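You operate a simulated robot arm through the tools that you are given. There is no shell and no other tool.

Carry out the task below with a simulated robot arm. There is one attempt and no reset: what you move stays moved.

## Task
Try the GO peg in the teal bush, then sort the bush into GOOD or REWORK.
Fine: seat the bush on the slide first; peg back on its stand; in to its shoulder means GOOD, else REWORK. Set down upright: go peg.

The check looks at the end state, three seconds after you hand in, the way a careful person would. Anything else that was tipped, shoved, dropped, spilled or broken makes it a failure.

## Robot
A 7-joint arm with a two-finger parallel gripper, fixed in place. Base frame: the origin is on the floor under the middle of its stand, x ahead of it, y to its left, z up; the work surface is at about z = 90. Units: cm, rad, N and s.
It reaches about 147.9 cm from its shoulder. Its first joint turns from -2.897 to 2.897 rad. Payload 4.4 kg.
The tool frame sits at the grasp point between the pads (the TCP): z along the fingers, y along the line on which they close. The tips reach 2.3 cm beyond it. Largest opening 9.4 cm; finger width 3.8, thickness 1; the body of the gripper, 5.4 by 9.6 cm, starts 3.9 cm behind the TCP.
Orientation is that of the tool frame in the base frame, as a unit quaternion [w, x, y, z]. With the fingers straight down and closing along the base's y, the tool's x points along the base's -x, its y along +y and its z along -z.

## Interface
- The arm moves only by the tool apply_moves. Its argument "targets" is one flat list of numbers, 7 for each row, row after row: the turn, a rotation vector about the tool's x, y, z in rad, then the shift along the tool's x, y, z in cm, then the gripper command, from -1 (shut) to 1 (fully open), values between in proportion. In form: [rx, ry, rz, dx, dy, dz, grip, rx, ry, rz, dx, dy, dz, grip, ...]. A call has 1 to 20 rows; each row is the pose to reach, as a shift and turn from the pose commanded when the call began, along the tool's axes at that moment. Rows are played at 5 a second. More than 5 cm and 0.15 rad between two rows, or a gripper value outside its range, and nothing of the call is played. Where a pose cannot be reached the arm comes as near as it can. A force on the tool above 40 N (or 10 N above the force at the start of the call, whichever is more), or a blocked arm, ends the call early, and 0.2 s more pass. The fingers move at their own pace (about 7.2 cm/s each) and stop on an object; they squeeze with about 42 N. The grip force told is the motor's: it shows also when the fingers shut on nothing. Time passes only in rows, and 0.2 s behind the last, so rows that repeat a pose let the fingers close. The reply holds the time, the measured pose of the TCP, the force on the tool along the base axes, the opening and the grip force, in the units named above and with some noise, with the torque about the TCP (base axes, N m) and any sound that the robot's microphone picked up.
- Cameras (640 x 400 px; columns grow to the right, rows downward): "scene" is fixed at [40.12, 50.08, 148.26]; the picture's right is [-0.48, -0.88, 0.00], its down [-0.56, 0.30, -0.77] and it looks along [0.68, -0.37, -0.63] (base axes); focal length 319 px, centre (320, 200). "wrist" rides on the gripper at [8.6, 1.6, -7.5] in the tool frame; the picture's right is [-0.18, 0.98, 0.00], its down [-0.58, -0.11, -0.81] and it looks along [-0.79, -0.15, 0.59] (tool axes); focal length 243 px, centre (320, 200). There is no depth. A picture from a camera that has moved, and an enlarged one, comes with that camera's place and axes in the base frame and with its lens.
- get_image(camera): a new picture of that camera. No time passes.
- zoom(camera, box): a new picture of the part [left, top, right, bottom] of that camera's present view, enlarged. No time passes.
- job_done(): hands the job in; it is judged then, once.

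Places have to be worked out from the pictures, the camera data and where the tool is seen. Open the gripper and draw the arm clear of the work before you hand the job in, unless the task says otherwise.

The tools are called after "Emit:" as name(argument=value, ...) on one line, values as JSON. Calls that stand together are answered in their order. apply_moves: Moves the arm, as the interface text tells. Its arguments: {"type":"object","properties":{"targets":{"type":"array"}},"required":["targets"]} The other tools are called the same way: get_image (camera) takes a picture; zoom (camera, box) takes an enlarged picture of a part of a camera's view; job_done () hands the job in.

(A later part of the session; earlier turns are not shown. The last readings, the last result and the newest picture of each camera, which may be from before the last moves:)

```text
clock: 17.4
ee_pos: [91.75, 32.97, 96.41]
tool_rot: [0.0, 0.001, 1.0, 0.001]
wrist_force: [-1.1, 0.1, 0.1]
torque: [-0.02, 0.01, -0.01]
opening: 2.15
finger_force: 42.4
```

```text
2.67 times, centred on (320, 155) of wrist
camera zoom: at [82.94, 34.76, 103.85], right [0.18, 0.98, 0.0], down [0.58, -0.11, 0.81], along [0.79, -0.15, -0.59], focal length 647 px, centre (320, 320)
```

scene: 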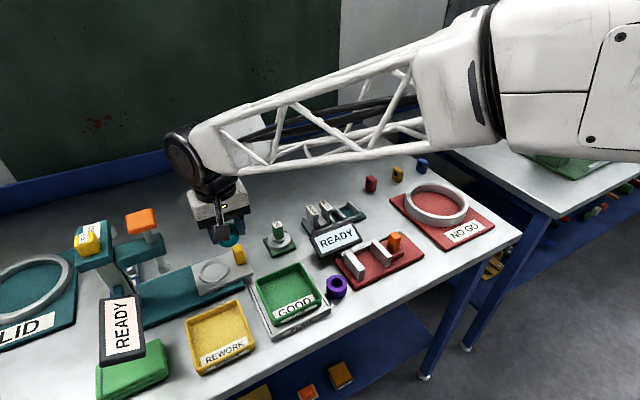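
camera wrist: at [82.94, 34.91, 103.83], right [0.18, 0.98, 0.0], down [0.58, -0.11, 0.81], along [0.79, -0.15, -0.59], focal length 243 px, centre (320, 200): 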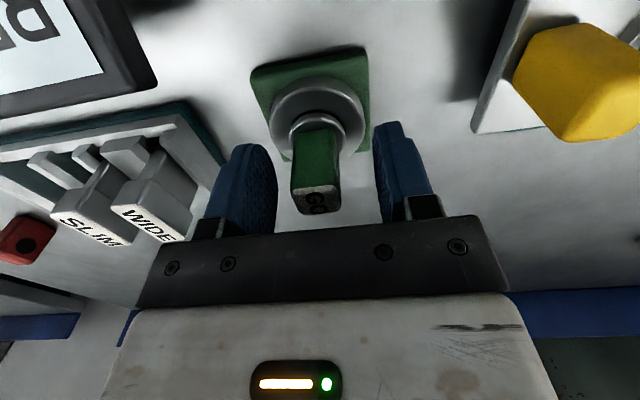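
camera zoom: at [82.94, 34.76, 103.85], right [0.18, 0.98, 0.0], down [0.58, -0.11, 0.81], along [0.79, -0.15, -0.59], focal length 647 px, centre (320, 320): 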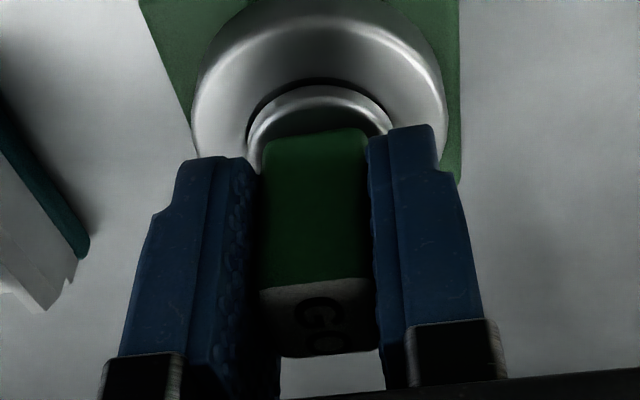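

The peg is gripped (2.15 cm, no side load). I lift it slowly straight out of its stand.

Emit:
apply_moves(targets=[0, 0, 0, 0, 0, -0.5, -1, 0, 0, 0, 0, 0, -1.2, -1, 0, 0, 0, 0, 0, -2.0, -1, 0, 0, 0, 0, 0, -2.8, -1, 0, 0, 0, 0, 0, -3.6, -1, 0, 0, 0, 0, 0, -5, -1, 0, 0, 0, 0, 0, -8, -1, 0, 0, 0, 0, 0, -10, -1, 0, 0, 0, 0, 0, -10, -1])

Emit:
get_image(camera="wrist")

Emit:
zoom(camera="scene", box=[230, 160, 330, 260])

```text
clock: 19.4
ee_pos: [91.73, 32.8, 106.41]
tool_rot: [0.0, 0.0, 1.0, 0.0]
wrist_force: [-0.3, 0.2, -0.1]
torque: [0.0, 0.02, 0.0]
opening: 2.12
finger_force: 42.5
```

```text
taken
camera wrist: at [82.91, 34.73, 113.83], right [0.18, 0.98, 0.0], down [0.58, -0.11, 0.81], along [0.79, -0.15, -0.59], focal length 243 px, centre (320, 200)
```

wrist: 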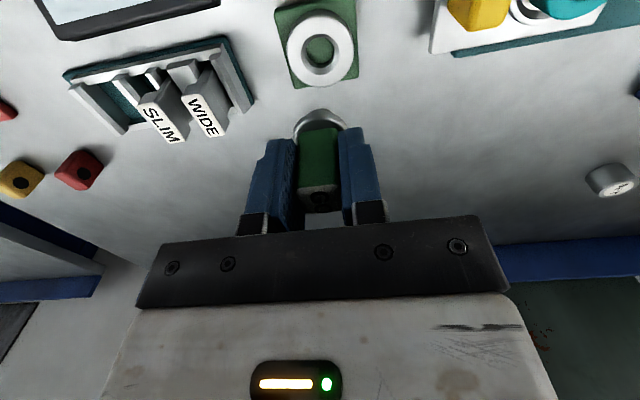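

```text
4.00 times, centred on (280, 210) of scene
camera zoom: at [40.12, 50.08, 148.26], right [-0.48, -0.88, 0.0], down [-0.56, 0.3, -0.77], along [0.68, -0.37, -0.63], focal length 1275 px, centre (480, 160)
```

zoom: 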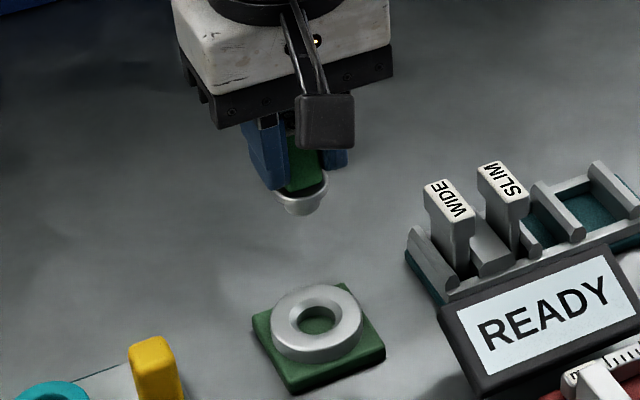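

The peg came out and the stand stayed. I zoom in on the peg's pin and on the empty stand for later reference.

Emit:
zoom(camera="scene", box=[285, 180, 325, 220])

Emit:
zoom(camera="wrist", box=[250, 0, 390, 220])

Emit:
zoom(camera="scene", box=[285, 225, 335, 265])

```text
10.00 times, centred on (305, 200) of scene
camera zoom: at [40.12, 50.08, 148.26], right [-0.48, -0.88, 0.0], down [-0.56, 0.3, -0.77], along [0.68, -0.37, -0.63], focal length 3187 px, centre (470, 200)
```

zoom: 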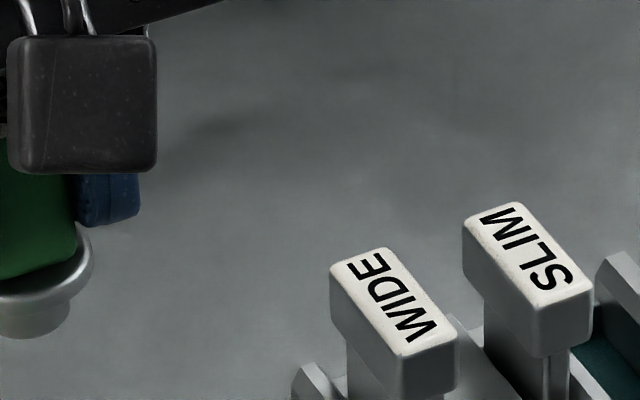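

```text
1.82 times, centred on (320, 110) of wrist
camera zoom: at [82.91, 34.73, 113.83], right [0.18, 0.98, 0.0], down [0.58, -0.11, 0.81], along [0.79, -0.15, -0.59], focal length 441 px, centre (320, 364)
```

zoom: 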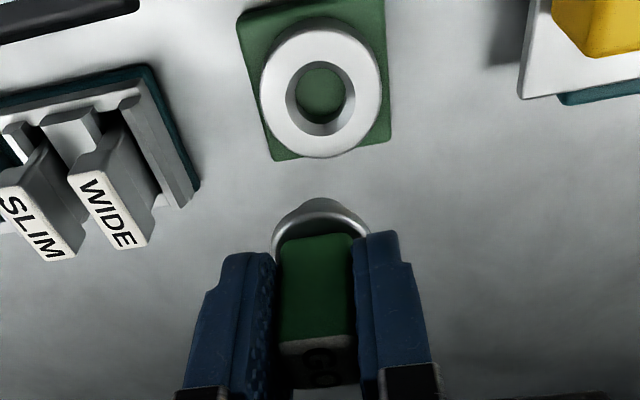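

```text
10.00 times, centred on (310, 245) of scene
camera zoom: at [40.12, 50.08, 148.26], right [-0.48, -0.88, 0.0], down [-0.56, 0.3, -0.77], along [0.68, -0.37, -0.63], focal length 3187 px, centre (420, -250)
```

zoom: 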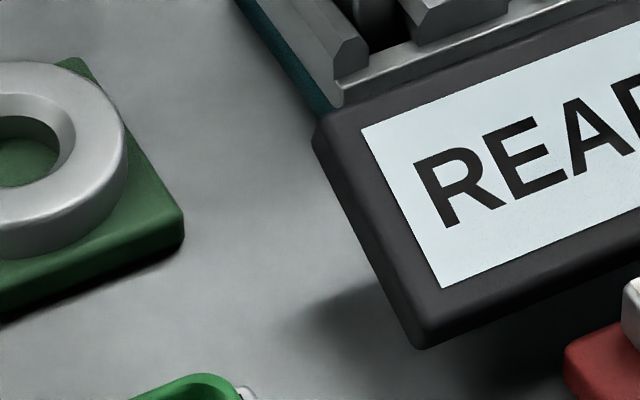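

Emit:
zoom(camera="scene", box=[260, 190, 300, 225])

Emit:
zoom(camera="scene", box=[255, 225, 305, 265])

Emit:
zoom(camera="wrist", box=[280, 90, 360, 150])

```text
11.43 times, centred on (280, 208) of scene
camera zoom: at [40.12, 50.08, 148.26], right [-0.48, -0.88, 0.0], down [-0.56, 0.3, -0.77], along [0.68, -0.37, -0.63], focal length 3642 px, centre (777, 114)
```

zoom: 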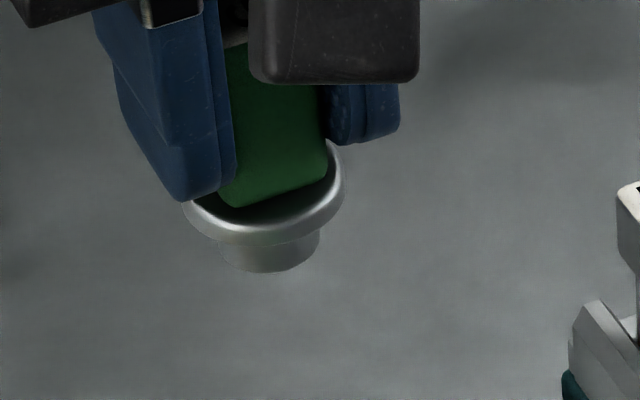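

```text
10.00 times, centred on (280, 245) of scene
camera zoom: at [40.12, 50.08, 148.26], right [-0.48, -0.88, 0.0], down [-0.56, 0.3, -0.77], along [0.68, -0.37, -0.63], focal length 3187 px, centre (720, -250)
```

zoom: 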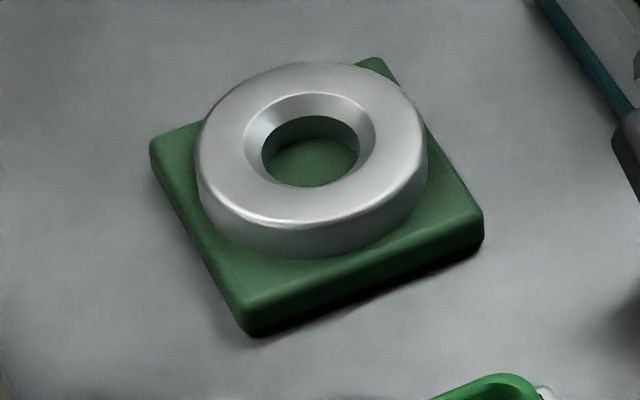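

```text
6.67 times, centred on (320, 120) of wrist
camera zoom: at [82.91, 34.73, 113.83], right [0.18, 0.98, 0.0], down [0.58, -0.11, 0.81], along [0.79, -0.15, -0.59], focal length 1618 px, centre (320, 733)
```

zoom: 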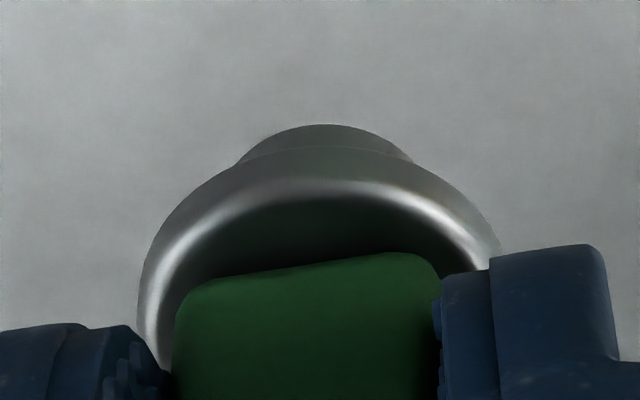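

The peg has a flange (shoulder) ~3.1 cm, with a pin ~1.9 cm in diameter and ~1.2 cm long. I carry it at height over the seated bush.

Emit:
apply_moves(targets=[0, 0, 0, 0.64, 4.03, 0, -1, 0, 0, 0, 1.28, 8.07, 0, -1, 0, 0, 0, 1.92, 12.1, 0, -1, 0, 0, 0, 2.56, 16.14, 0, -1, 0, 0, 0, 2.56, 16.14, 0, -1, 0, 0, 0, 2.56, 16.14, 2, -1, 0, 0, 0, 2.56, 16.14, 4, -1, 0, 0, 0, 2.56, 16.14, 4, -1])

Emit:
zoom(camera="wrist", box=[250, 40, 390, 200])

Emit:
zoom(camera="scene", box=[175, 205, 255, 285])

```text
clock: 21.2
ee_pos: [89.13, 49.13, 102.44]
tool_rot: [0.0, 0.0, 1.0, 0.0]
wrist_force: [0.5, 0.6, -0.9]
torque: [0.02, -0.03, 0.01]
opening: 2.1
finger_force: 41.5
```

```text
2.50 times, centred on (320, 120) of wrist
camera zoom: at [80.37, 50.9, 109.87], right [0.18, 0.98, 0.0], down [0.58, -0.11, 0.81], along [0.79, -0.15, -0.59], focal length 606 px, centre (320, 400)
```

zoom: 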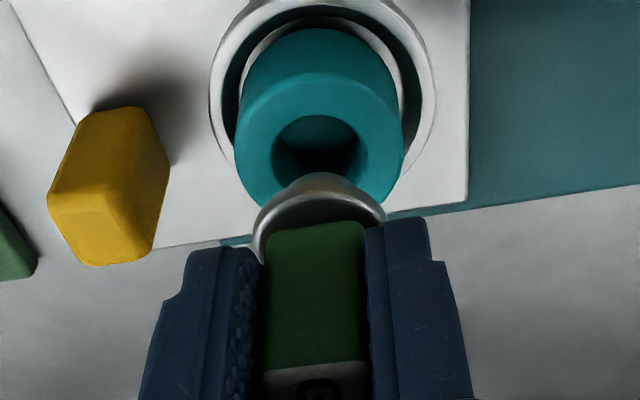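

```text
5.00 times, centred on (215, 245) of scene
camera zoom: at [40.12, 50.08, 148.26], right [-0.48, -0.88, 0.0], down [-0.56, 0.3, -0.77], along [0.68, -0.37, -0.63], focal length 1593 px, centre (845, -25)
```

zoom: 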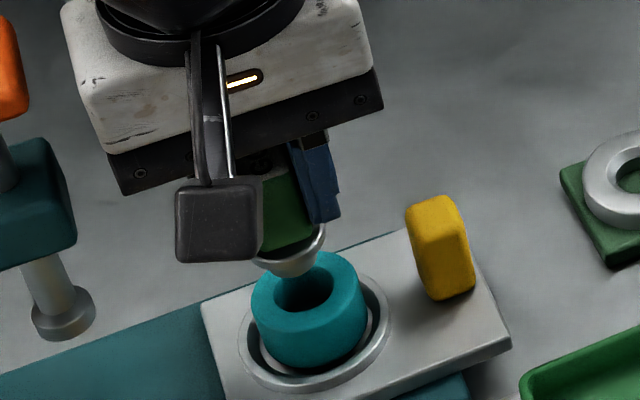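

The peg hovers above the bush. I take larger zooms to measure the peg-to-bore alignment precisely.

Emit:
zoom(camera="scene", box=[200, 245, 240, 285])

Emit:
zoom(camera="wrist", box=[285, 55, 355, 130])

```text
10.00 times, centred on (220, 265) of scene
camera zoom: at [40.12, 50.08, 148.26], right [-0.48, -0.88, 0.0], down [-0.56, 0.3, -0.77], along [0.68, -0.37, -0.63], focal length 3187 px, centre (1320, -450)
```

zoom: 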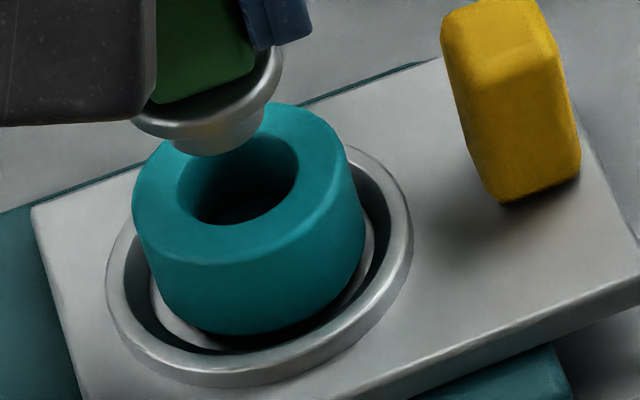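

```text
5.33 times, centred on (320, 92) of wrist
camera zoom: at [80.37, 50.9, 109.87], right [0.18, 0.98, 0.0], down [0.58, -0.11, 0.81], along [0.79, -0.15, -0.59], focal length 1294 px, centre (320, 773)
```

zoom: 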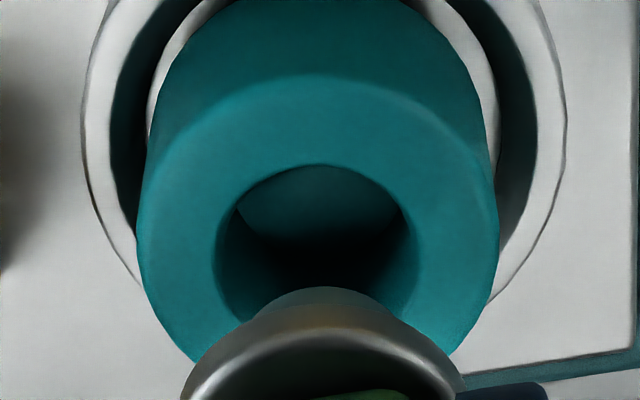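

Emit:
zoom(camera="scene", box=[205, 245, 230, 270])

Emit:
zoom(camera="wrist", box=[300, 80, 340, 120])

```text
16.00 times, centred on (218, 258) of scene
camera zoom: at [40.12, 50.08, 148.26], right [-0.48, -0.88, 0.0], down [-0.56, 0.3, -0.77], along [0.68, -0.37, -0.63], focal length 5099 px, centre (1960, -720)
```

zoom: 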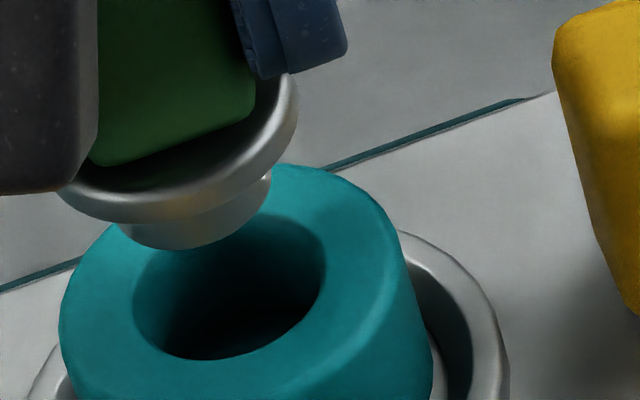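

```text
10.00 times, centred on (320, 100) of wrist
camera zoom: at [80.37, 50.9, 109.87], right [0.18, 0.98, 0.0], down [0.58, -0.11, 0.81], along [0.79, -0.15, -0.59], focal length 2426 px, centre (320, 1200)
```

zoom: 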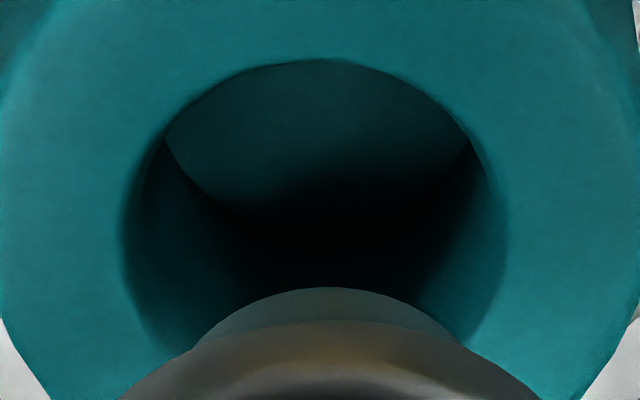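

The bore (~2.45 cm) is wider than the pin (~1.95 cm) and alignment is within about 0.1 cm. I shift −0.08 in y and lower until the pin tip is just above the bush top, then check again.

Emit:
apply_moves(targets=[0, 0, 0, 0, -0.08, 0.5, -1, 0, 0, 0, 0, -0.08, 1.0, -1, 0, 0, 0, 0, -0.08, 1.3, -1, 0, 0, 0, 0, -0.08, 1.3, -1])

Emit:
zoom(camera="scene", box=[200, 245, 240, 285])

Emit:
zoom(camera="wrist", box=[285, 65, 355, 140])

```text
clock: 22.2
ee_pos: [89.13, 48.99, 101.17]
tool_rot: [0.001, 0.0, 1.0, 0.001]
wrist_force: [-0.4, -0.7, -0.1]
torque: [-0.01, 0.0, 0.0]
opening: 2.14
finger_force: 41.3
```

```text
10.00 times, centred on (220, 265) of scene
camera zoom: at [40.12, 50.08, 148.26], right [-0.48, -0.88, 0.0], down [-0.56, 0.3, -0.77], along [0.68, -0.37, -0.63], focal length 3187 px, centre (1320, -450)
```

zoom: 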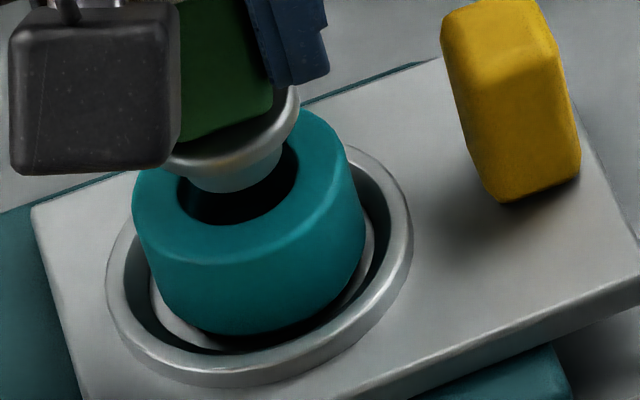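

```text
5.33 times, centred on (320, 102) of wrist
camera zoom: at [80.4, 50.78, 108.61], right [0.18, 0.98, 0.0], down [0.58, -0.11, 0.81], along [0.79, -0.15, -0.59], focal length 1294 px, centre (320, 720)
```

zoom: 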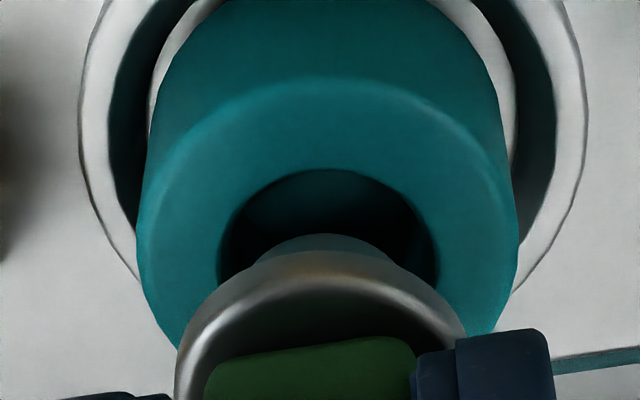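

The pin is roughly 0.15–0.25 cm too far in +x relative to the bore. I shift −0.18 x, +0.04 y and lower another 0.4.

Emit:
apply_moves(targets=[0, 0, 0, 0.18, 0.04, 0, -1, 0, 0, 0, 0.18, 0.04, 0.2, -1, 0, 0, 0, 0.18, 0.04, 0.4, -1, 0, 0, 0, 0.18, 0.04, 0.4, -1])

Emit:
zoom(camera="scene", box=[200, 245, 240, 285])

Emit:
zoom(camera="wrist", box=[285, 65, 355, 140])

```text
clock: 23.2
ee_pos: [89.08, 49.1, 100.8]
tool_rot: [0.0, 0.001, 1.0, 0.001]
wrist_force: [-0.8, -0.1, 1.1]
torque: [0.03, 0.01, 0.01]
opening: 2.14
finger_force: 42.1
```

```text
10.00 times, centred on (220, 265) of scene
camera zoom: at [40.12, 50.08, 148.26], right [-0.48, -0.88, 0.0], down [-0.56, 0.3, -0.77], along [0.68, -0.37, -0.63], focal length 3187 px, centre (1320, -450)
```

zoom: 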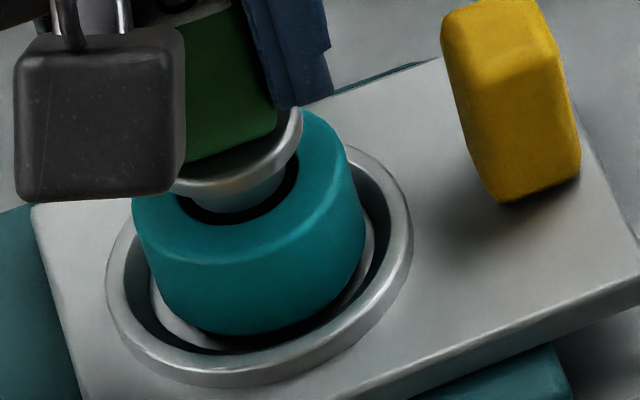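

```text
5.33 times, centred on (320, 102) of wrist
camera zoom: at [80.23, 50.84, 108.17], right [0.18, 0.98, 0.0], down [0.58, -0.11, 0.81], along [0.79, -0.15, -0.59], focal length 1294 px, centre (320, 720)
```

zoom: 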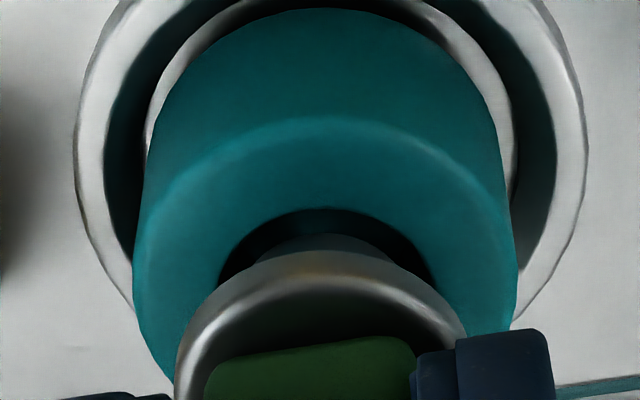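

The pin now looks concentric with the bore in both views. I lower in small steps, watching force.

Emit:
apply_moves(targets=[0, 0, 0, 0, 0, 0.15, -1, 0, 0, 0, 0, 0, 0.3, -1, 0, 0, 0, 0, 0, 0.45, -1, 0, 0, 0, 0, 0, 0.45, -1])

Emit:
zoom(camera="scene", box=[200, 245, 240, 285])

Emit:
zoom(camera="wrist", box=[285, 65, 355, 140])

```text
clock: 24.2
ee_pos: [89.13, 49.07, 100.1]
tool_rot: [0.0, 0.001, 1.0, 0.0]
wrist_force: [0.1, 0.3, -0.6]
torque: [-0.05, 0.0, 0.01]
opening: 2.14
finger_force: 42.4
```

```text
10.00 times, centred on (220, 265) of scene
camera zoom: at [40.12, 50.08, 148.26], right [-0.48, -0.88, 0.0], down [-0.56, 0.3, -0.77], along [0.68, -0.37, -0.63], focal length 3187 px, centre (1320, -450)
```

zoom: 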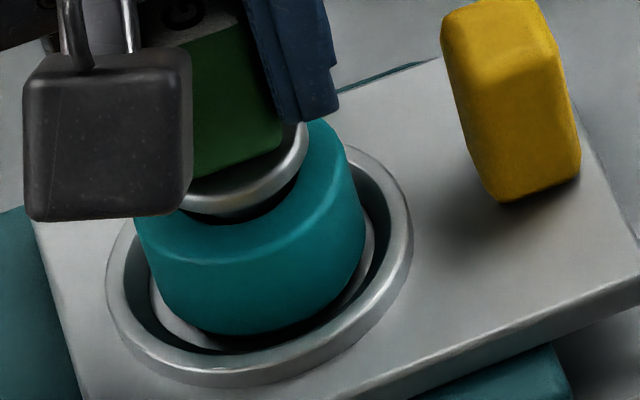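

```text
5.33 times, centred on (320, 102) of wrist
camera zoom: at [80.21, 50.83, 107.69], right [0.18, 0.98, 0.0], down [0.58, -0.11, 0.81], along [0.79, -0.15, -0.59], focal length 1294 px, centre (320, 720)
```

zoom: 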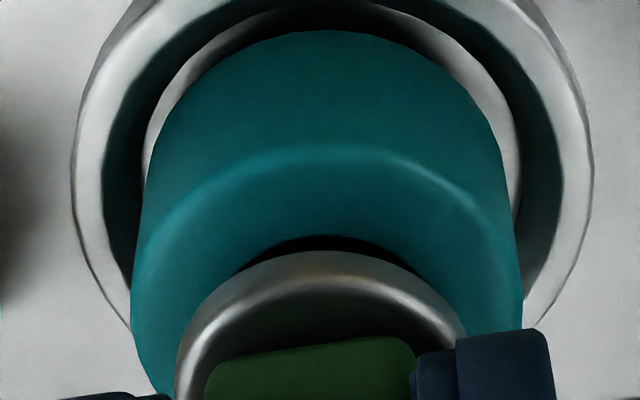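

No contact yet and the pin tip is inside the bore. I keep lowering.

Emit:
apply_moves(targets=[0, 0, 0, 0, 0, 0.1, -1, 0, 0, 0, 0, 0, 0.2, -1, 0, 0, 0, 0, 0, 0.3, -1, 0, 0, 0, 0, 0, 0.4, -1, 0, 0, 0, 0, 0, 0.4, -1])

Emit:
zoom(camera="scene", box=[205, 250, 235, 280])

Emit:
zoom(camera="wrist", box=[285, 65, 355, 140])

```text
clock: 25.4
ee_pos: [88.94, 49.17, 99.92]
tool_rot: [0.0, 0.0, 1.0, 0.001]
wrist_force: [-0.8, 1.0, 0.5]
torque: [0.01, 0.0, -0.02]
opening: 2.15
finger_force: 41.8
```

```text
13.33 times, centred on (220, 265) of scene
camera zoom: at [40.12, 50.08, 148.26], right [-0.48, -0.88, 0.0], down [-0.56, 0.3, -0.77], along [0.68, -0.37, -0.63], focal length 4249 px, centre (1653, -667)
```

zoom: 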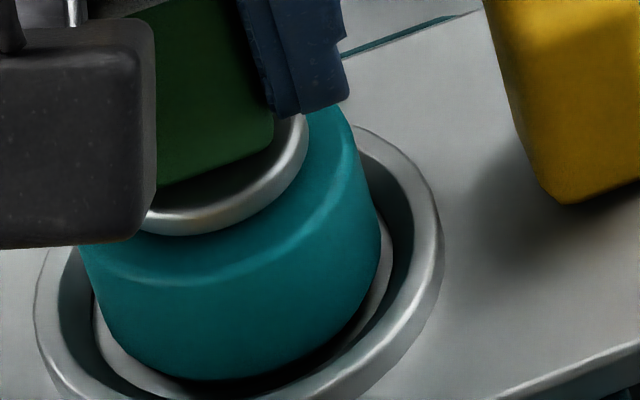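

```text
5.33 times, centred on (320, 102) of wrist
camera zoom: at [80.2, 50.85, 107.31], right [0.18, 0.98, 0.0], down [0.58, -0.11, 0.81], along [0.79, -0.15, -0.59], focal length 1294 px, centre (320, 720)
```

zoom: 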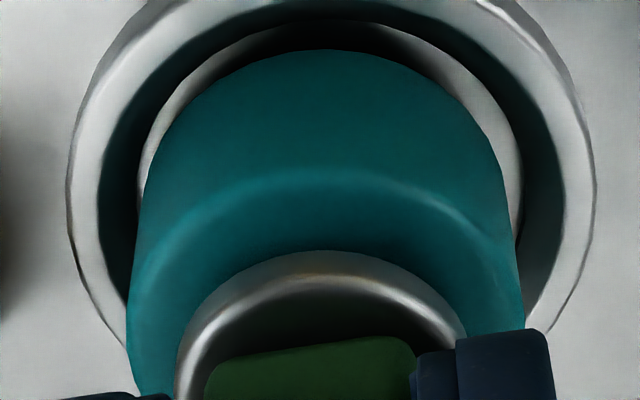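

Still free. I continue downward in small steps until contact is felt.

Emit:
apply_moves(targets=[0, 0, 0, 0, 0, 0.1, -1, 0, 0, 0, 0, 0, 0.2, -1, 0, 0, 0, 0, 0, 0.3, -1, 0, 0, 0, 0, 0, 0.3, -1])

Emit:
zoom(camera="scene", box=[205, 250, 235, 280])

Emit:
zoom(camera="wrist", box=[285, 65, 355, 140])

```text
clock: 26.4
ee_pos: [89.03, 49.13, 99.47]
tool_rot: [0.0, 0.0, 1.0, -0.001]
wrist_force: [-0.4, 0.3, 0.3]
torque: [0.01, 0.01, -0.03]
opening: 2.14
finger_force: 42.0
```

```text
13.33 times, centred on (220, 265) of scene
camera zoom: at [40.12, 50.08, 148.26], right [-0.48, -0.88, 0.0], down [-0.56, 0.3, -0.77], along [0.68, -0.37, -0.63], focal length 4249 px, centre (1653, -667)
```

zoom: 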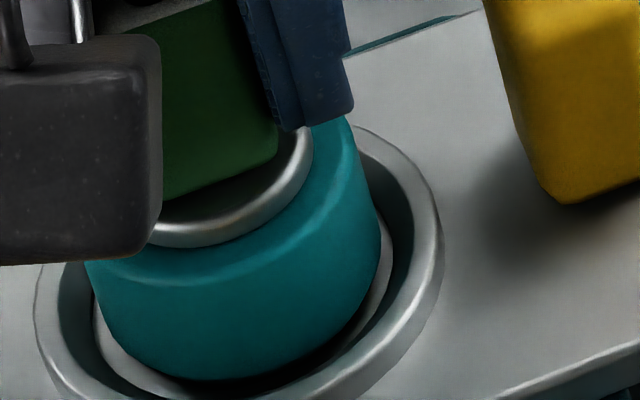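

```text
5.33 times, centred on (320, 102) of wrist
camera zoom: at [80.19, 50.84, 107.01], right [0.18, 0.98, 0.0], down [0.58, -0.11, 0.81], along [0.79, -0.15, -0.59], focal length 1294 px, centre (320, 720)
```

zoom: 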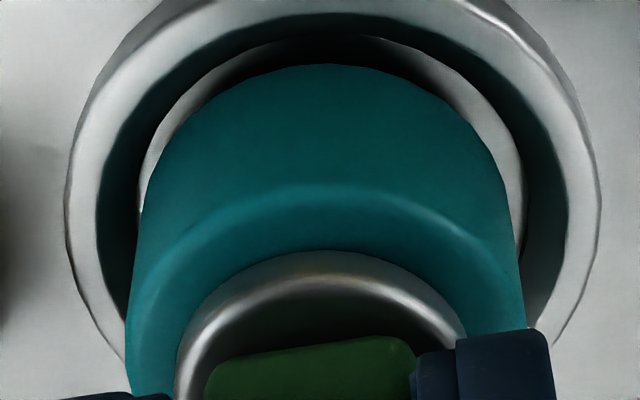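

Flange is getting close to the bush face with no force yet. I continue with finer steps.

Emit:
apply_moves(targets=[0, 0, 0, 0, 0, 0.07, -1, 0, 0, 0, 0, 0, 0.14, -1, 0, 0, 0, 0, 0, 0.2, -1, 0, 0, 0, 0, 0, 0.2, -1])

Emit:
zoom(camera="scene", box=[205, 250, 235, 280])

```text
clock: 27.4
ee_pos: [89.02, 49.09, 99.52]
tool_rot: [0.0, 0.0, 1.0, 0.0]
wrist_force: [-1.2, 0.7, 13.7]
torque: [0.03, 0.04, -0.01]
opening: 2.12
finger_force: 42.0
```

```text
13.33 times, centred on (220, 265) of scene
camera zoom: at [40.12, 50.08, 148.26], right [-0.48, -0.88, 0.0], down [-0.56, 0.3, -0.77], along [0.68, -0.37, -0.63], focal length 4249 px, centre (1653, -667)
```

zoom: 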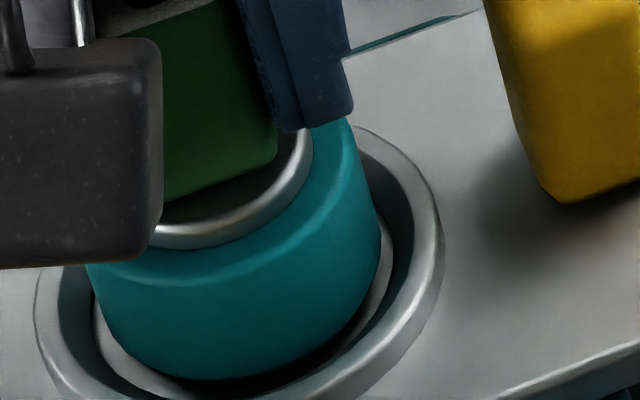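

Contact at ~13.7 N with TCP at z≈99.45. I look closely at the flange/bush interface to see whether the shoulder is really down on the face.

Emit:
zoom(camera="scene", box=[212, 256, 232, 272])

Emit:
zoom(camera="wrist", box=[290, 85, 350, 135])

```text
16.00 times, centred on (222, 264) of scene
camera zoom: at [40.12, 50.08, 148.26], right [-0.48, -0.88, 0.0], down [-0.56, 0.3, -0.77], along [0.68, -0.37, -0.63], focal length 5099 px, centre (1888, -824)
```

zoom: 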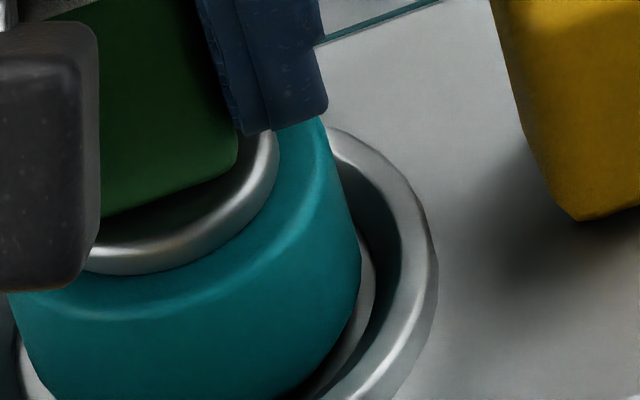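

```text
8.00 times, centred on (320, 110) of wrist
camera zoom: at [80.22, 50.84, 106.93], right [0.18, 0.98, 0.0], down [0.58, -0.11, 0.81], along [0.79, -0.15, -0.59], focal length 1941 px, centre (320, 920)
```

zoom: 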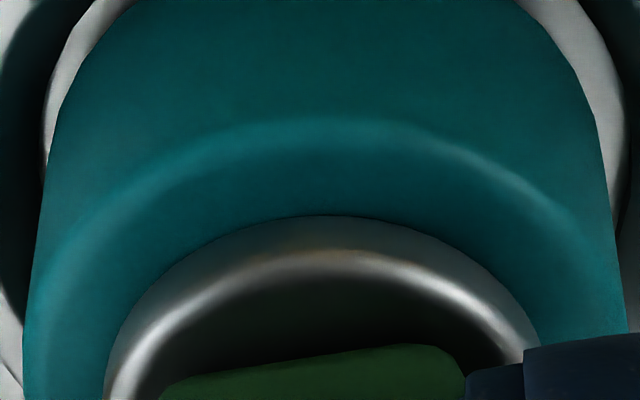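

No visible gap, but I want to confirm by measurement: I'll raise the peg, touch the pin tip lightly on the bush's top face to get the reference height, and compare to the insertion depth.

Emit:
apply_moves(targets=[0, 0, 0, 0, 0, -0.7, -1, 0, 0, 0, 0, 0, -1.4, -1, 0, 0, 0, 0, 0, -2.1, -1, 0, 0, 0, 1.2, 0, -2.1, -1, 0, 0, 0, 1.2, 0, -2.1, -1])

Emit:
zoom(camera="scene", box=[200, 245, 240, 285])

Emit:
zoom(camera="wrist", box=[285, 55, 355, 130])

```text
clock: 28.6
ee_pos: [87.82, 49.16, 101.46]
tool_rot: [0.0, 0.0, 1.0, 0.001]
wrist_force: [-0.1, -0.3, -0.4]
torque: [0.01, 0.02, 0.0]
opening: 2.11
finger_force: 42.3
```

```text
10.00 times, centred on (220, 265) of scene
camera zoom: at [40.12, 50.08, 148.26], right [-0.48, -0.88, 0.0], down [-0.56, 0.3, -0.77], along [0.68, -0.37, -0.63], focal length 3187 px, centre (1320, -450)
```

zoom: 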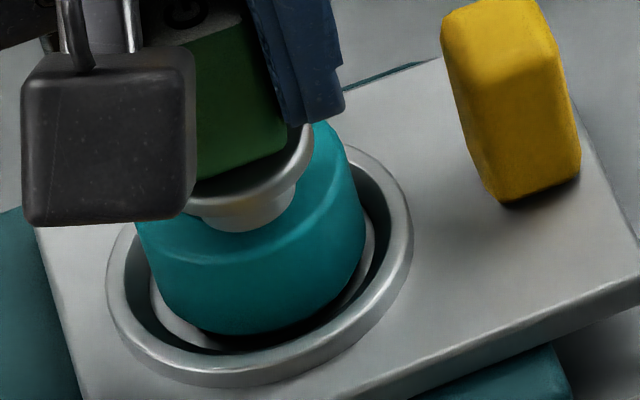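

```text
5.33 times, centred on (320, 92) of wrist
camera zoom: at [79.02, 50.8, 108.86], right [0.18, 0.98, 0.0], down [0.58, -0.11, 0.81], along [0.79, -0.15, -0.59], focal length 1294 px, centre (320, 773)
```

zoom: 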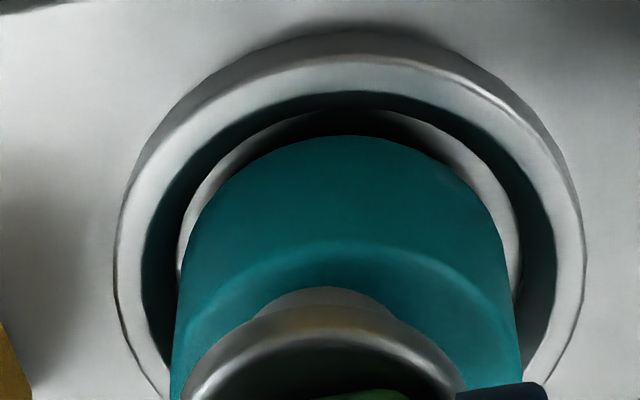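

Emit:
apply_moves(targets=[0, 0, 0, 0, 0, 0.2, -1, 0, 0, 0, 0, 0, 0.4, -1, 0, 0, 0, 0, 0, 0.55, -1, 0, 0, 0, 0, 0, 0.55, -1])

```text
clock: 29.6
ee_pos: [87.79, 49.11, 100.9]
tool_rot: [0.0, 0.001, 1.0, 0.0]
wrist_force: [-0.2, -1.2, -0.7]
torque: [-0.01, 0.01, -0.02]
opening: 2.14
finger_force: 41.8
```

No contact yet at 100.86. I continue in 0.05–0.1 steps.

Emit:
apply_moves(targets=[0, 0, 0, 0, 0, 0.06, -1, 0, 0, 0, 0, 0, 0.12, -1, 0, 0, 0, 0, 0, 0.12, -1])

```text
clock: 30.4
ee_pos: [87.77, 49.1, 100.91]
tool_rot: [0.0, 0.0, 1.0, -0.001]
wrist_force: [-0.3, 0.4, 9.1]
torque: [0.03, -0.02, 0.02]
opening: 2.11
finger_force: 41.7
```

Pin tip touches the bush face at TCP z≈100.83, versus 99.45 fully in, so the pin went in ~1.38 cm — which is at least the pin's estimated length. I now raise the peg high over its stand to measure the pin length from a flatter angle.

Emit:
apply_moves(targets=[0, 0, 0, 0, 0, -2, -1, 0, 0, 0, 0, 0, -6, -1, 0, 0, 0, -0.66, -2.68, -9.2, -1, 0, 0, 0, -1.32, -5.37, -12.4, -1, 0, 0, 0, -1.98, -8.05, -15.6, -1, 0, 0, 0, -2.64, -10.73, -18.8, -1, 0, 0, 0, -3.3, -13.42, -22, -1, 0, 0, 0, -3.94, -16.1, -25.26, -1, 0, 0, 0, -3.94, -16.1, -25.26, -1])

Emit:
get_image(camera="scene")

Emit:
zoom(camera="scene", box=[185, 235, 245, 285])

```text
clock: 32.4
ee_pos: [91.76, 33.0, 126.0]
tool_rot: [0.0, 0.0, 1.0, 0.0]
wrist_force: [-0.3, -0.3, -0.5]
torque: [-0.03, -0.01, -0.04]
opening: 2.1
finger_force: 42.1
```

```text
taken
```

scene: 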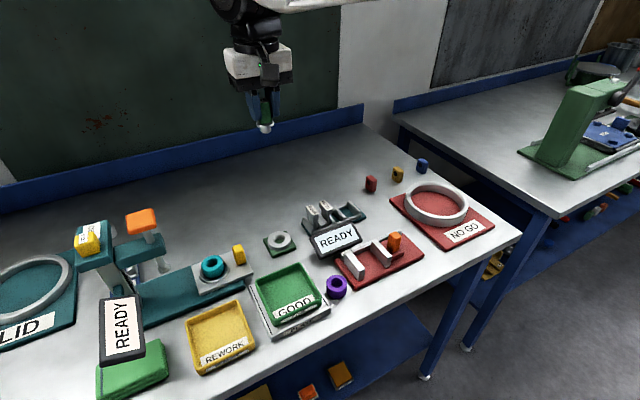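

```text
8.00 times, centred on (215, 260) of scene
camera zoom: at [40.12, 50.08, 148.26], right [-0.48, -0.88, 0.0], down [-0.56, 0.3, -0.77], along [0.68, -0.37, -0.63], focal length 2549 px, centre (1160, -280)
```

zoom: 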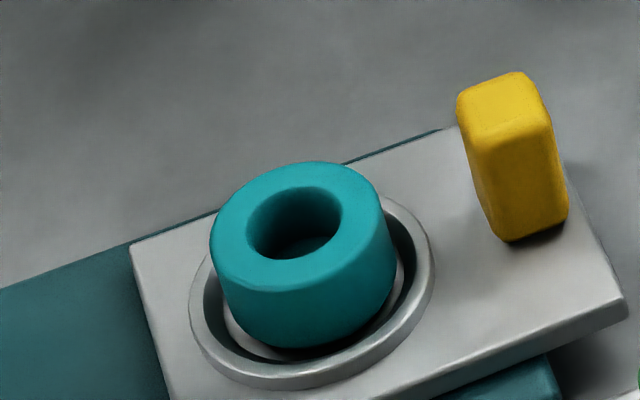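

Emit:
zoom(camera="scene", box=[250, 100, 282, 140])

Emit:
zoom(camera="scene", box=[205, 250, 225, 275])

```text
10.00 times, centred on (266, 120) of scene
camera zoom: at [40.12, 50.08, 148.26], right [-0.48, -0.88, 0.0], down [-0.56, 0.3, -0.77], along [0.68, -0.37, -0.63], focal length 3187 px, centre (860, 1000)
```

zoom: 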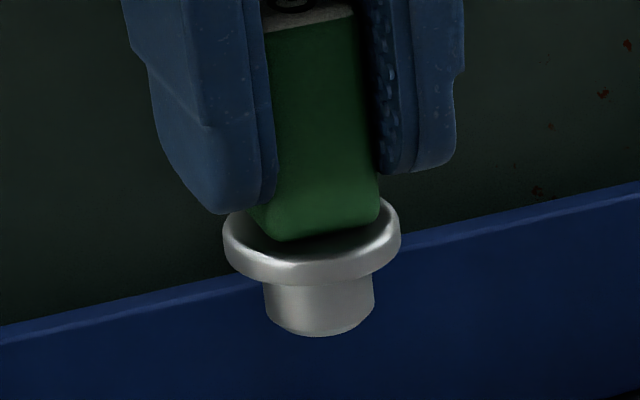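

```text
16.00 times, centred on (215, 262) of scene
camera zoom: at [40.12, 50.08, 148.26], right [-0.48, -0.88, 0.0], down [-0.56, 0.3, -0.77], along [0.68, -0.37, -0.63], focal length 5099 px, centre (2000, -800)
```

zoom: 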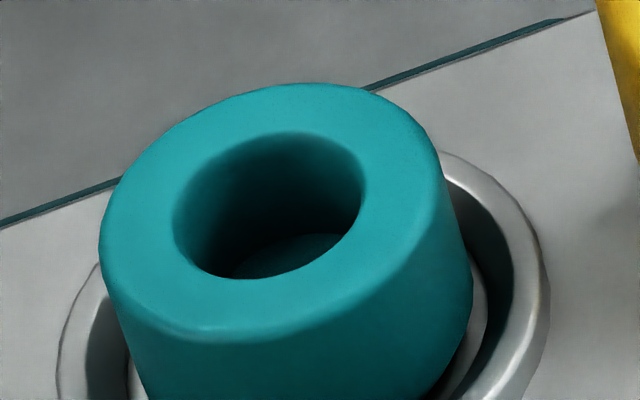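

The flatter view gives a pin length of about 1.25–1.3 cm, and the camera model fits the known 19.6 cm lift, so the ~1.38 cm insertion means the shoulder was fully down: the bush is GOOD. I lower the peg back toward its stand, stopping above it to check.

Emit:
apply_moves(targets=[0, 0, 0, 0, 0, 4.2, -1, 0, 0, 0, 0, 0, 8.4, -1, 0, 0, 0, 0, 0, 12.6, -1, 0, 0, 0, 0, 0, 16.8, -1, 0, 0, 0, 0, 0, 21, -1, 0, 0, 0, 0, 0, 24.5, -1, 0, 0, 0, 0, 0, 26.8, -1, 0, 0, 0, 0, 0, 26.8, -1])

Emit:
zoom(camera="scene", box=[255, 215, 305, 265])

Emit:
zoom(camera="wrist", box=[280, 50, 360, 150])

```text
clock: 34.2
ee_pos: [91.7, 33.03, 99.17]
tool_rot: [0.0, 0.0, 1.0, 0.0]
wrist_force: [-0.8, -0.2, -0.8]
torque: [0.0, -0.01, -0.03]
opening: 2.13
finger_force: 42.1
```

```text
8.00 times, centred on (280, 240) of scene
camera zoom: at [40.12, 50.08, 148.26], right [-0.48, -0.88, 0.0], down [-0.56, 0.3, -0.77], along [0.68, -0.37, -0.63], focal length 2549 px, centre (640, -120)
```

zoom: 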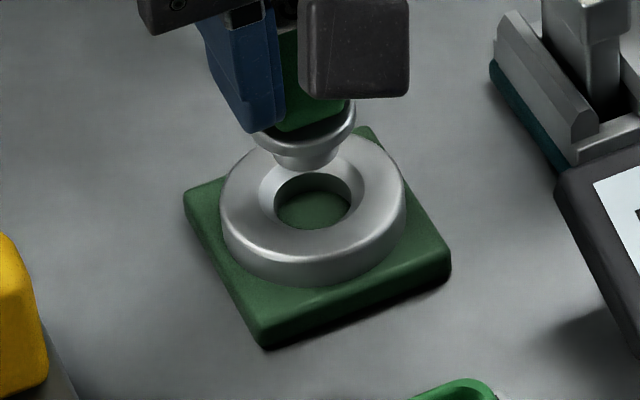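

```text
4.00 times, centred on (320, 100) of wrist
camera zoom: at [82.92, 34.71, 106.66], right [0.18, 0.98, 0.0], down [0.58, -0.11, 0.81], along [0.79, -0.15, -0.59], focal length 970 px, centre (320, 600)
```

zoom: 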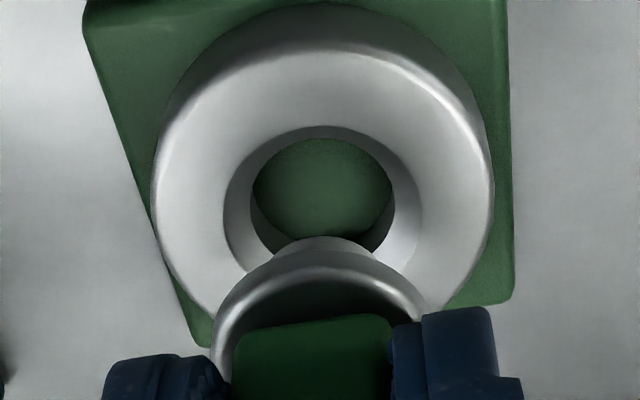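

The pin lines up with the stand's hole. I lower it along the same path it was lifted out, watching force.

Emit:
apply_moves(targets=[0, 0, 0, 0, 0, 0.5, -1, 0, 0, 0, 0, 0, 1.0, -1, 0, 0, 0, 0, 0, 1.4, -1, 0, 0, 0, 0, 0, 1.8, -1, 0, 0, 0, 0, 0, 2.2, -1, 0, 0, 0, 0, 0, 2.5, -1, 0, 0, 0, 0, 0, 2.5, -1])

Emit:
zoom(camera="scene", box=[255, 215, 305, 265])

Emit:
zoom(camera="wrist", box=[280, 50, 360, 150])

```text
clock: 35.8
ee_pos: [91.77, 32.99, 96.69]
tool_rot: [0.0, 0.0, 1.0, 0.0]
wrist_force: [-0.2, -0.9, -0.3]
torque: [0.0, 0.02, 0.01]
opening: 2.13
finger_force: 41.6
```

```text
8.00 times, centred on (280, 240) of scene
camera zoom: at [40.12, 50.08, 148.26], right [-0.48, -0.88, 0.0], down [-0.56, 0.3, -0.77], along [0.68, -0.37, -0.63], focal length 2549 px, centre (640, -120)
```

zoom: 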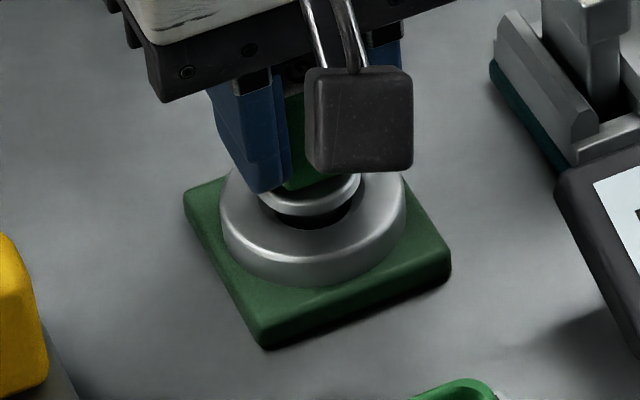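

```text
4.00 times, centred on (320, 100) of wrist
camera zoom: at [82.95, 34.74, 104.2], right [0.18, 0.98, 0.0], down [0.58, -0.11, 0.81], along [0.79, -0.15, -0.59], focal length 970 px, centre (320, 600)
```

zoom: 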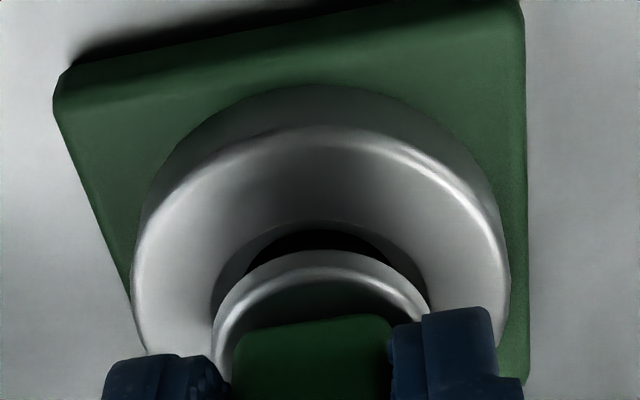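

Emit:
apply_moves(targets=[0, 0, 0, 0, 0, 0.12, -1, 0, 0, 0, 0, 0, 0.24, -1, 0, 0, 0, 0, 0, 0.33, -1, 0, 0, 0, 0, 0, 0.33, -1])

Emit:
zoom(camera="scene", box=[255, 215, 305, 265])

```text
clock: 36.8
ee_pos: [91.75, 32.89, 96.38]
tool_rot: [-0.001, 0.0, 1.0, 0.0]
wrist_force: [0.3, -0.1, -1.4]
torque: [0.0, 0.0, 0.0]
opening: 2.13
finger_force: 42.2
```

```text
8.00 times, centred on (280, 240) of scene
camera zoom: at [40.12, 50.08, 148.26], right [-0.48, -0.88, 0.0], down [-0.56, 0.3, -0.77], along [0.68, -0.37, -0.63], focal length 2549 px, centre (640, -120)
```

zoom: 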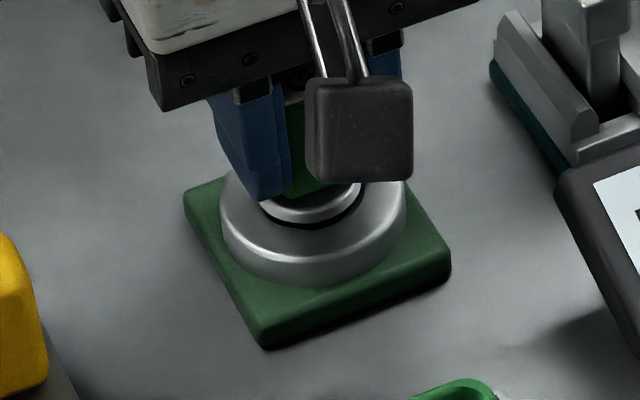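

At the original height with no load yet. I lower a touch more until slight contact so it doesn't drop on release.

Emit:
apply_moves(targets=[0, 0, 0, 0, 0, 0.05, -1, 0, 0, 0, 0, 0, 0.08, -1, 0, 0, 0, 0, 0, 0.08, -1])

```text
clock: 37.6
ee_pos: [91.86, 33.04, 96.39]
tool_rot: [0.001, 0.0, 1.0, 0.0]
wrist_force: [0.7, 0.6, 7.1]
torque: [0.03, -0.02, 0.02]
opening: 2.12
finger_force: 41.9
```

Contact of 7 N at the home height: the flange is on the stand. I open the fingers to release the peg.

Emit:
apply_moves(targets=[0, 0, 0, 0, 0, 0.04, -1, 0, 0, 0, 0, 0, 0.04, -0.3, 0, 0, 0, 0, 0, 0.04, 0.1, 0, 0, 0, 0, 0, 0.04, 0.1, 0, 0, 0, 0, 0, 0.04, 0.1])

Emit:
zoom(camera="wrist", box=[240, 80, 400, 230])

```text
clock: 38.8
ee_pos: [91.63, 33.01, 96.3]
tool_rot: [0.001, 0.001, 1.0, 0.0]
wrist_force: [-0.2, 0.3, 0.7]
torque: [-0.01, 0.0, 0.01]
opening: 5.18
finger_force: 0.1
```

```text
2.67 times, centred on (320, 155) of wrist
camera zoom: at [82.94, 34.76, 103.76], right [0.18, 0.98, 0.0], down [0.58, -0.11, 0.81], along [0.79, -0.15, -0.59], focal length 647 px, centre (320, 320)
```

zoom: 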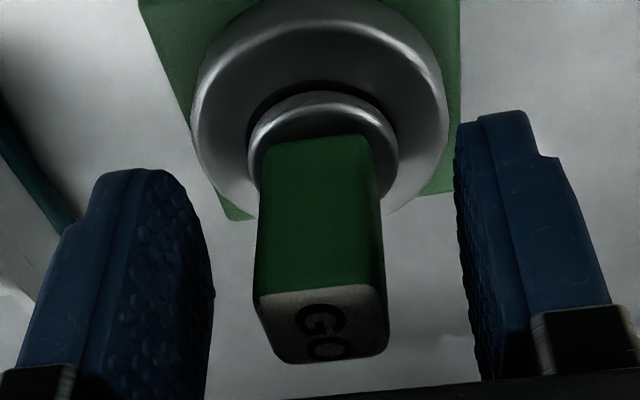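

The peg is released and upright on its stand. I raise straight up and verify.

Emit:
apply_moves(targets=[0, 0, 0, 0, 0, -1.5, 0.1, 0, 0, 0, 0, 0, -5, 0.1, 0, 0, 0, 0, 0, -9.7, 0.1, 0, 0, 0, 1.2, 4.0, -9.7, 0.1, 0, 0, 0, 2.4, 8.0, -9.7, 0.1, 0, 0, 0, 2.4, 8.0, -9.7, 0.1])

Emit:
get_image(camera="scene")

Emit:
zoom(camera="scene", box=[255, 205, 305, 265])

Emit:
get_image(camera="wrist")

```text
clock: 40.2
ee_pos: [89.34, 41.1, 105.9]
tool_rot: [0.0, 0.001, 1.0, -0.001]
wrist_force: [-0.2, 0.0, 0.4]
torque: [0.0, -0.01, 0.02]
opening: 5.17
finger_force: 0.1
```

```text
taken
```

scene: 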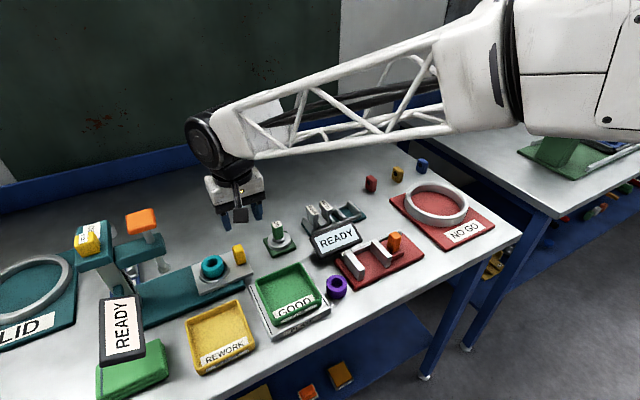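

```text
6.67 times, centred on (280, 235) of scene
camera zoom: at [40.12, 50.08, 148.26], right [-0.48, -0.88, 0.0], down [-0.56, 0.3, -0.77], along [0.68, -0.37, -0.63], focal length 2124 px, centre (587, -33)
```

zoom: 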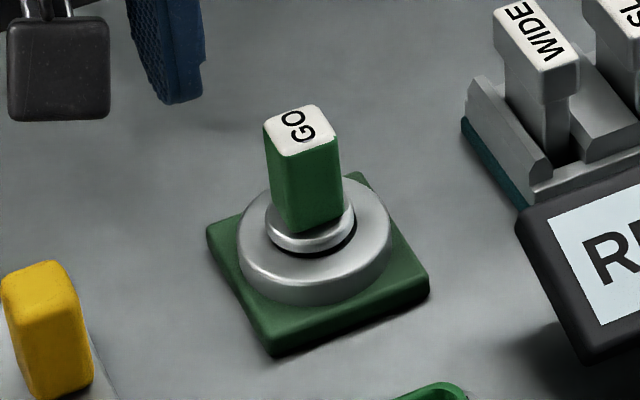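

```text
taken
camera wrist: at [80.53, 42.82, 113.39], right [0.18, 0.98, 0.0], down [0.58, -0.11, 0.81], along [0.79, -0.15, -0.59], focal length 243 px, centre (320, 200)
```

wrist: 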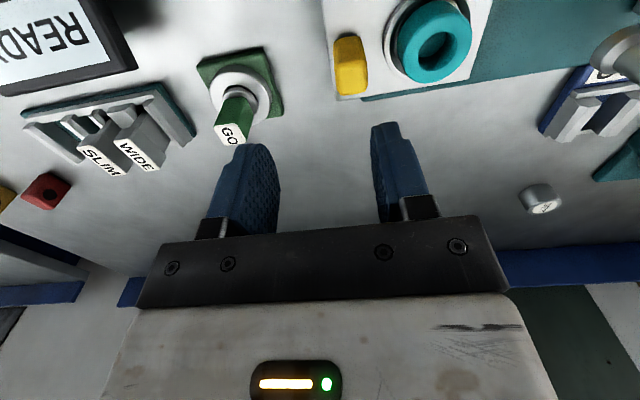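

The peg stands upright exactly as at the start. Now I go back to the bush, hover above it and check centring before re-gripping.

Emit:
apply_moves(targets=[0, 0, 0, 0.03, 4.0, 0, 0.15, 0, 0, 0, 0.06, 8.12, 0, 0.15, 0, 0, 0, 0.06, 8.12, 3, 0.15, 0, 0, 0, 0.06, 8.12, 6, 0.15, 0, 0, 0, 0.06, 8.12, 6, 0.15])

Emit:
zoom(camera="wrist", box=[220, 40, 420, 220])

```text
clock: 41.4
ee_pos: [89.29, 49.32, 99.92]
tool_rot: [0.0, 0.0, 1.0, -0.001]
wrist_force: [-0.2, -0.1, -0.1]
torque: [-0.01, 0.01, 0.0]
opening: 5.43
finger_force: 0.0
```

```text
2.22 times, centred on (320, 130) of wrist
camera zoom: at [80.52, 51.01, 107.41], right [0.18, 0.98, 0.0], down [0.58, -0.11, 0.81], along [0.79, -0.15, -0.59], focal length 539 px, centre (320, 356)
```

zoom: 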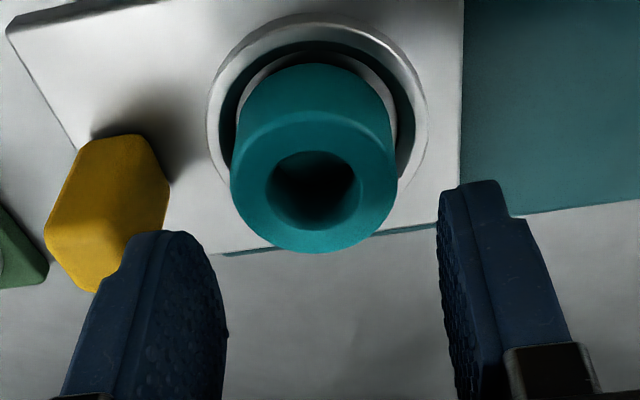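

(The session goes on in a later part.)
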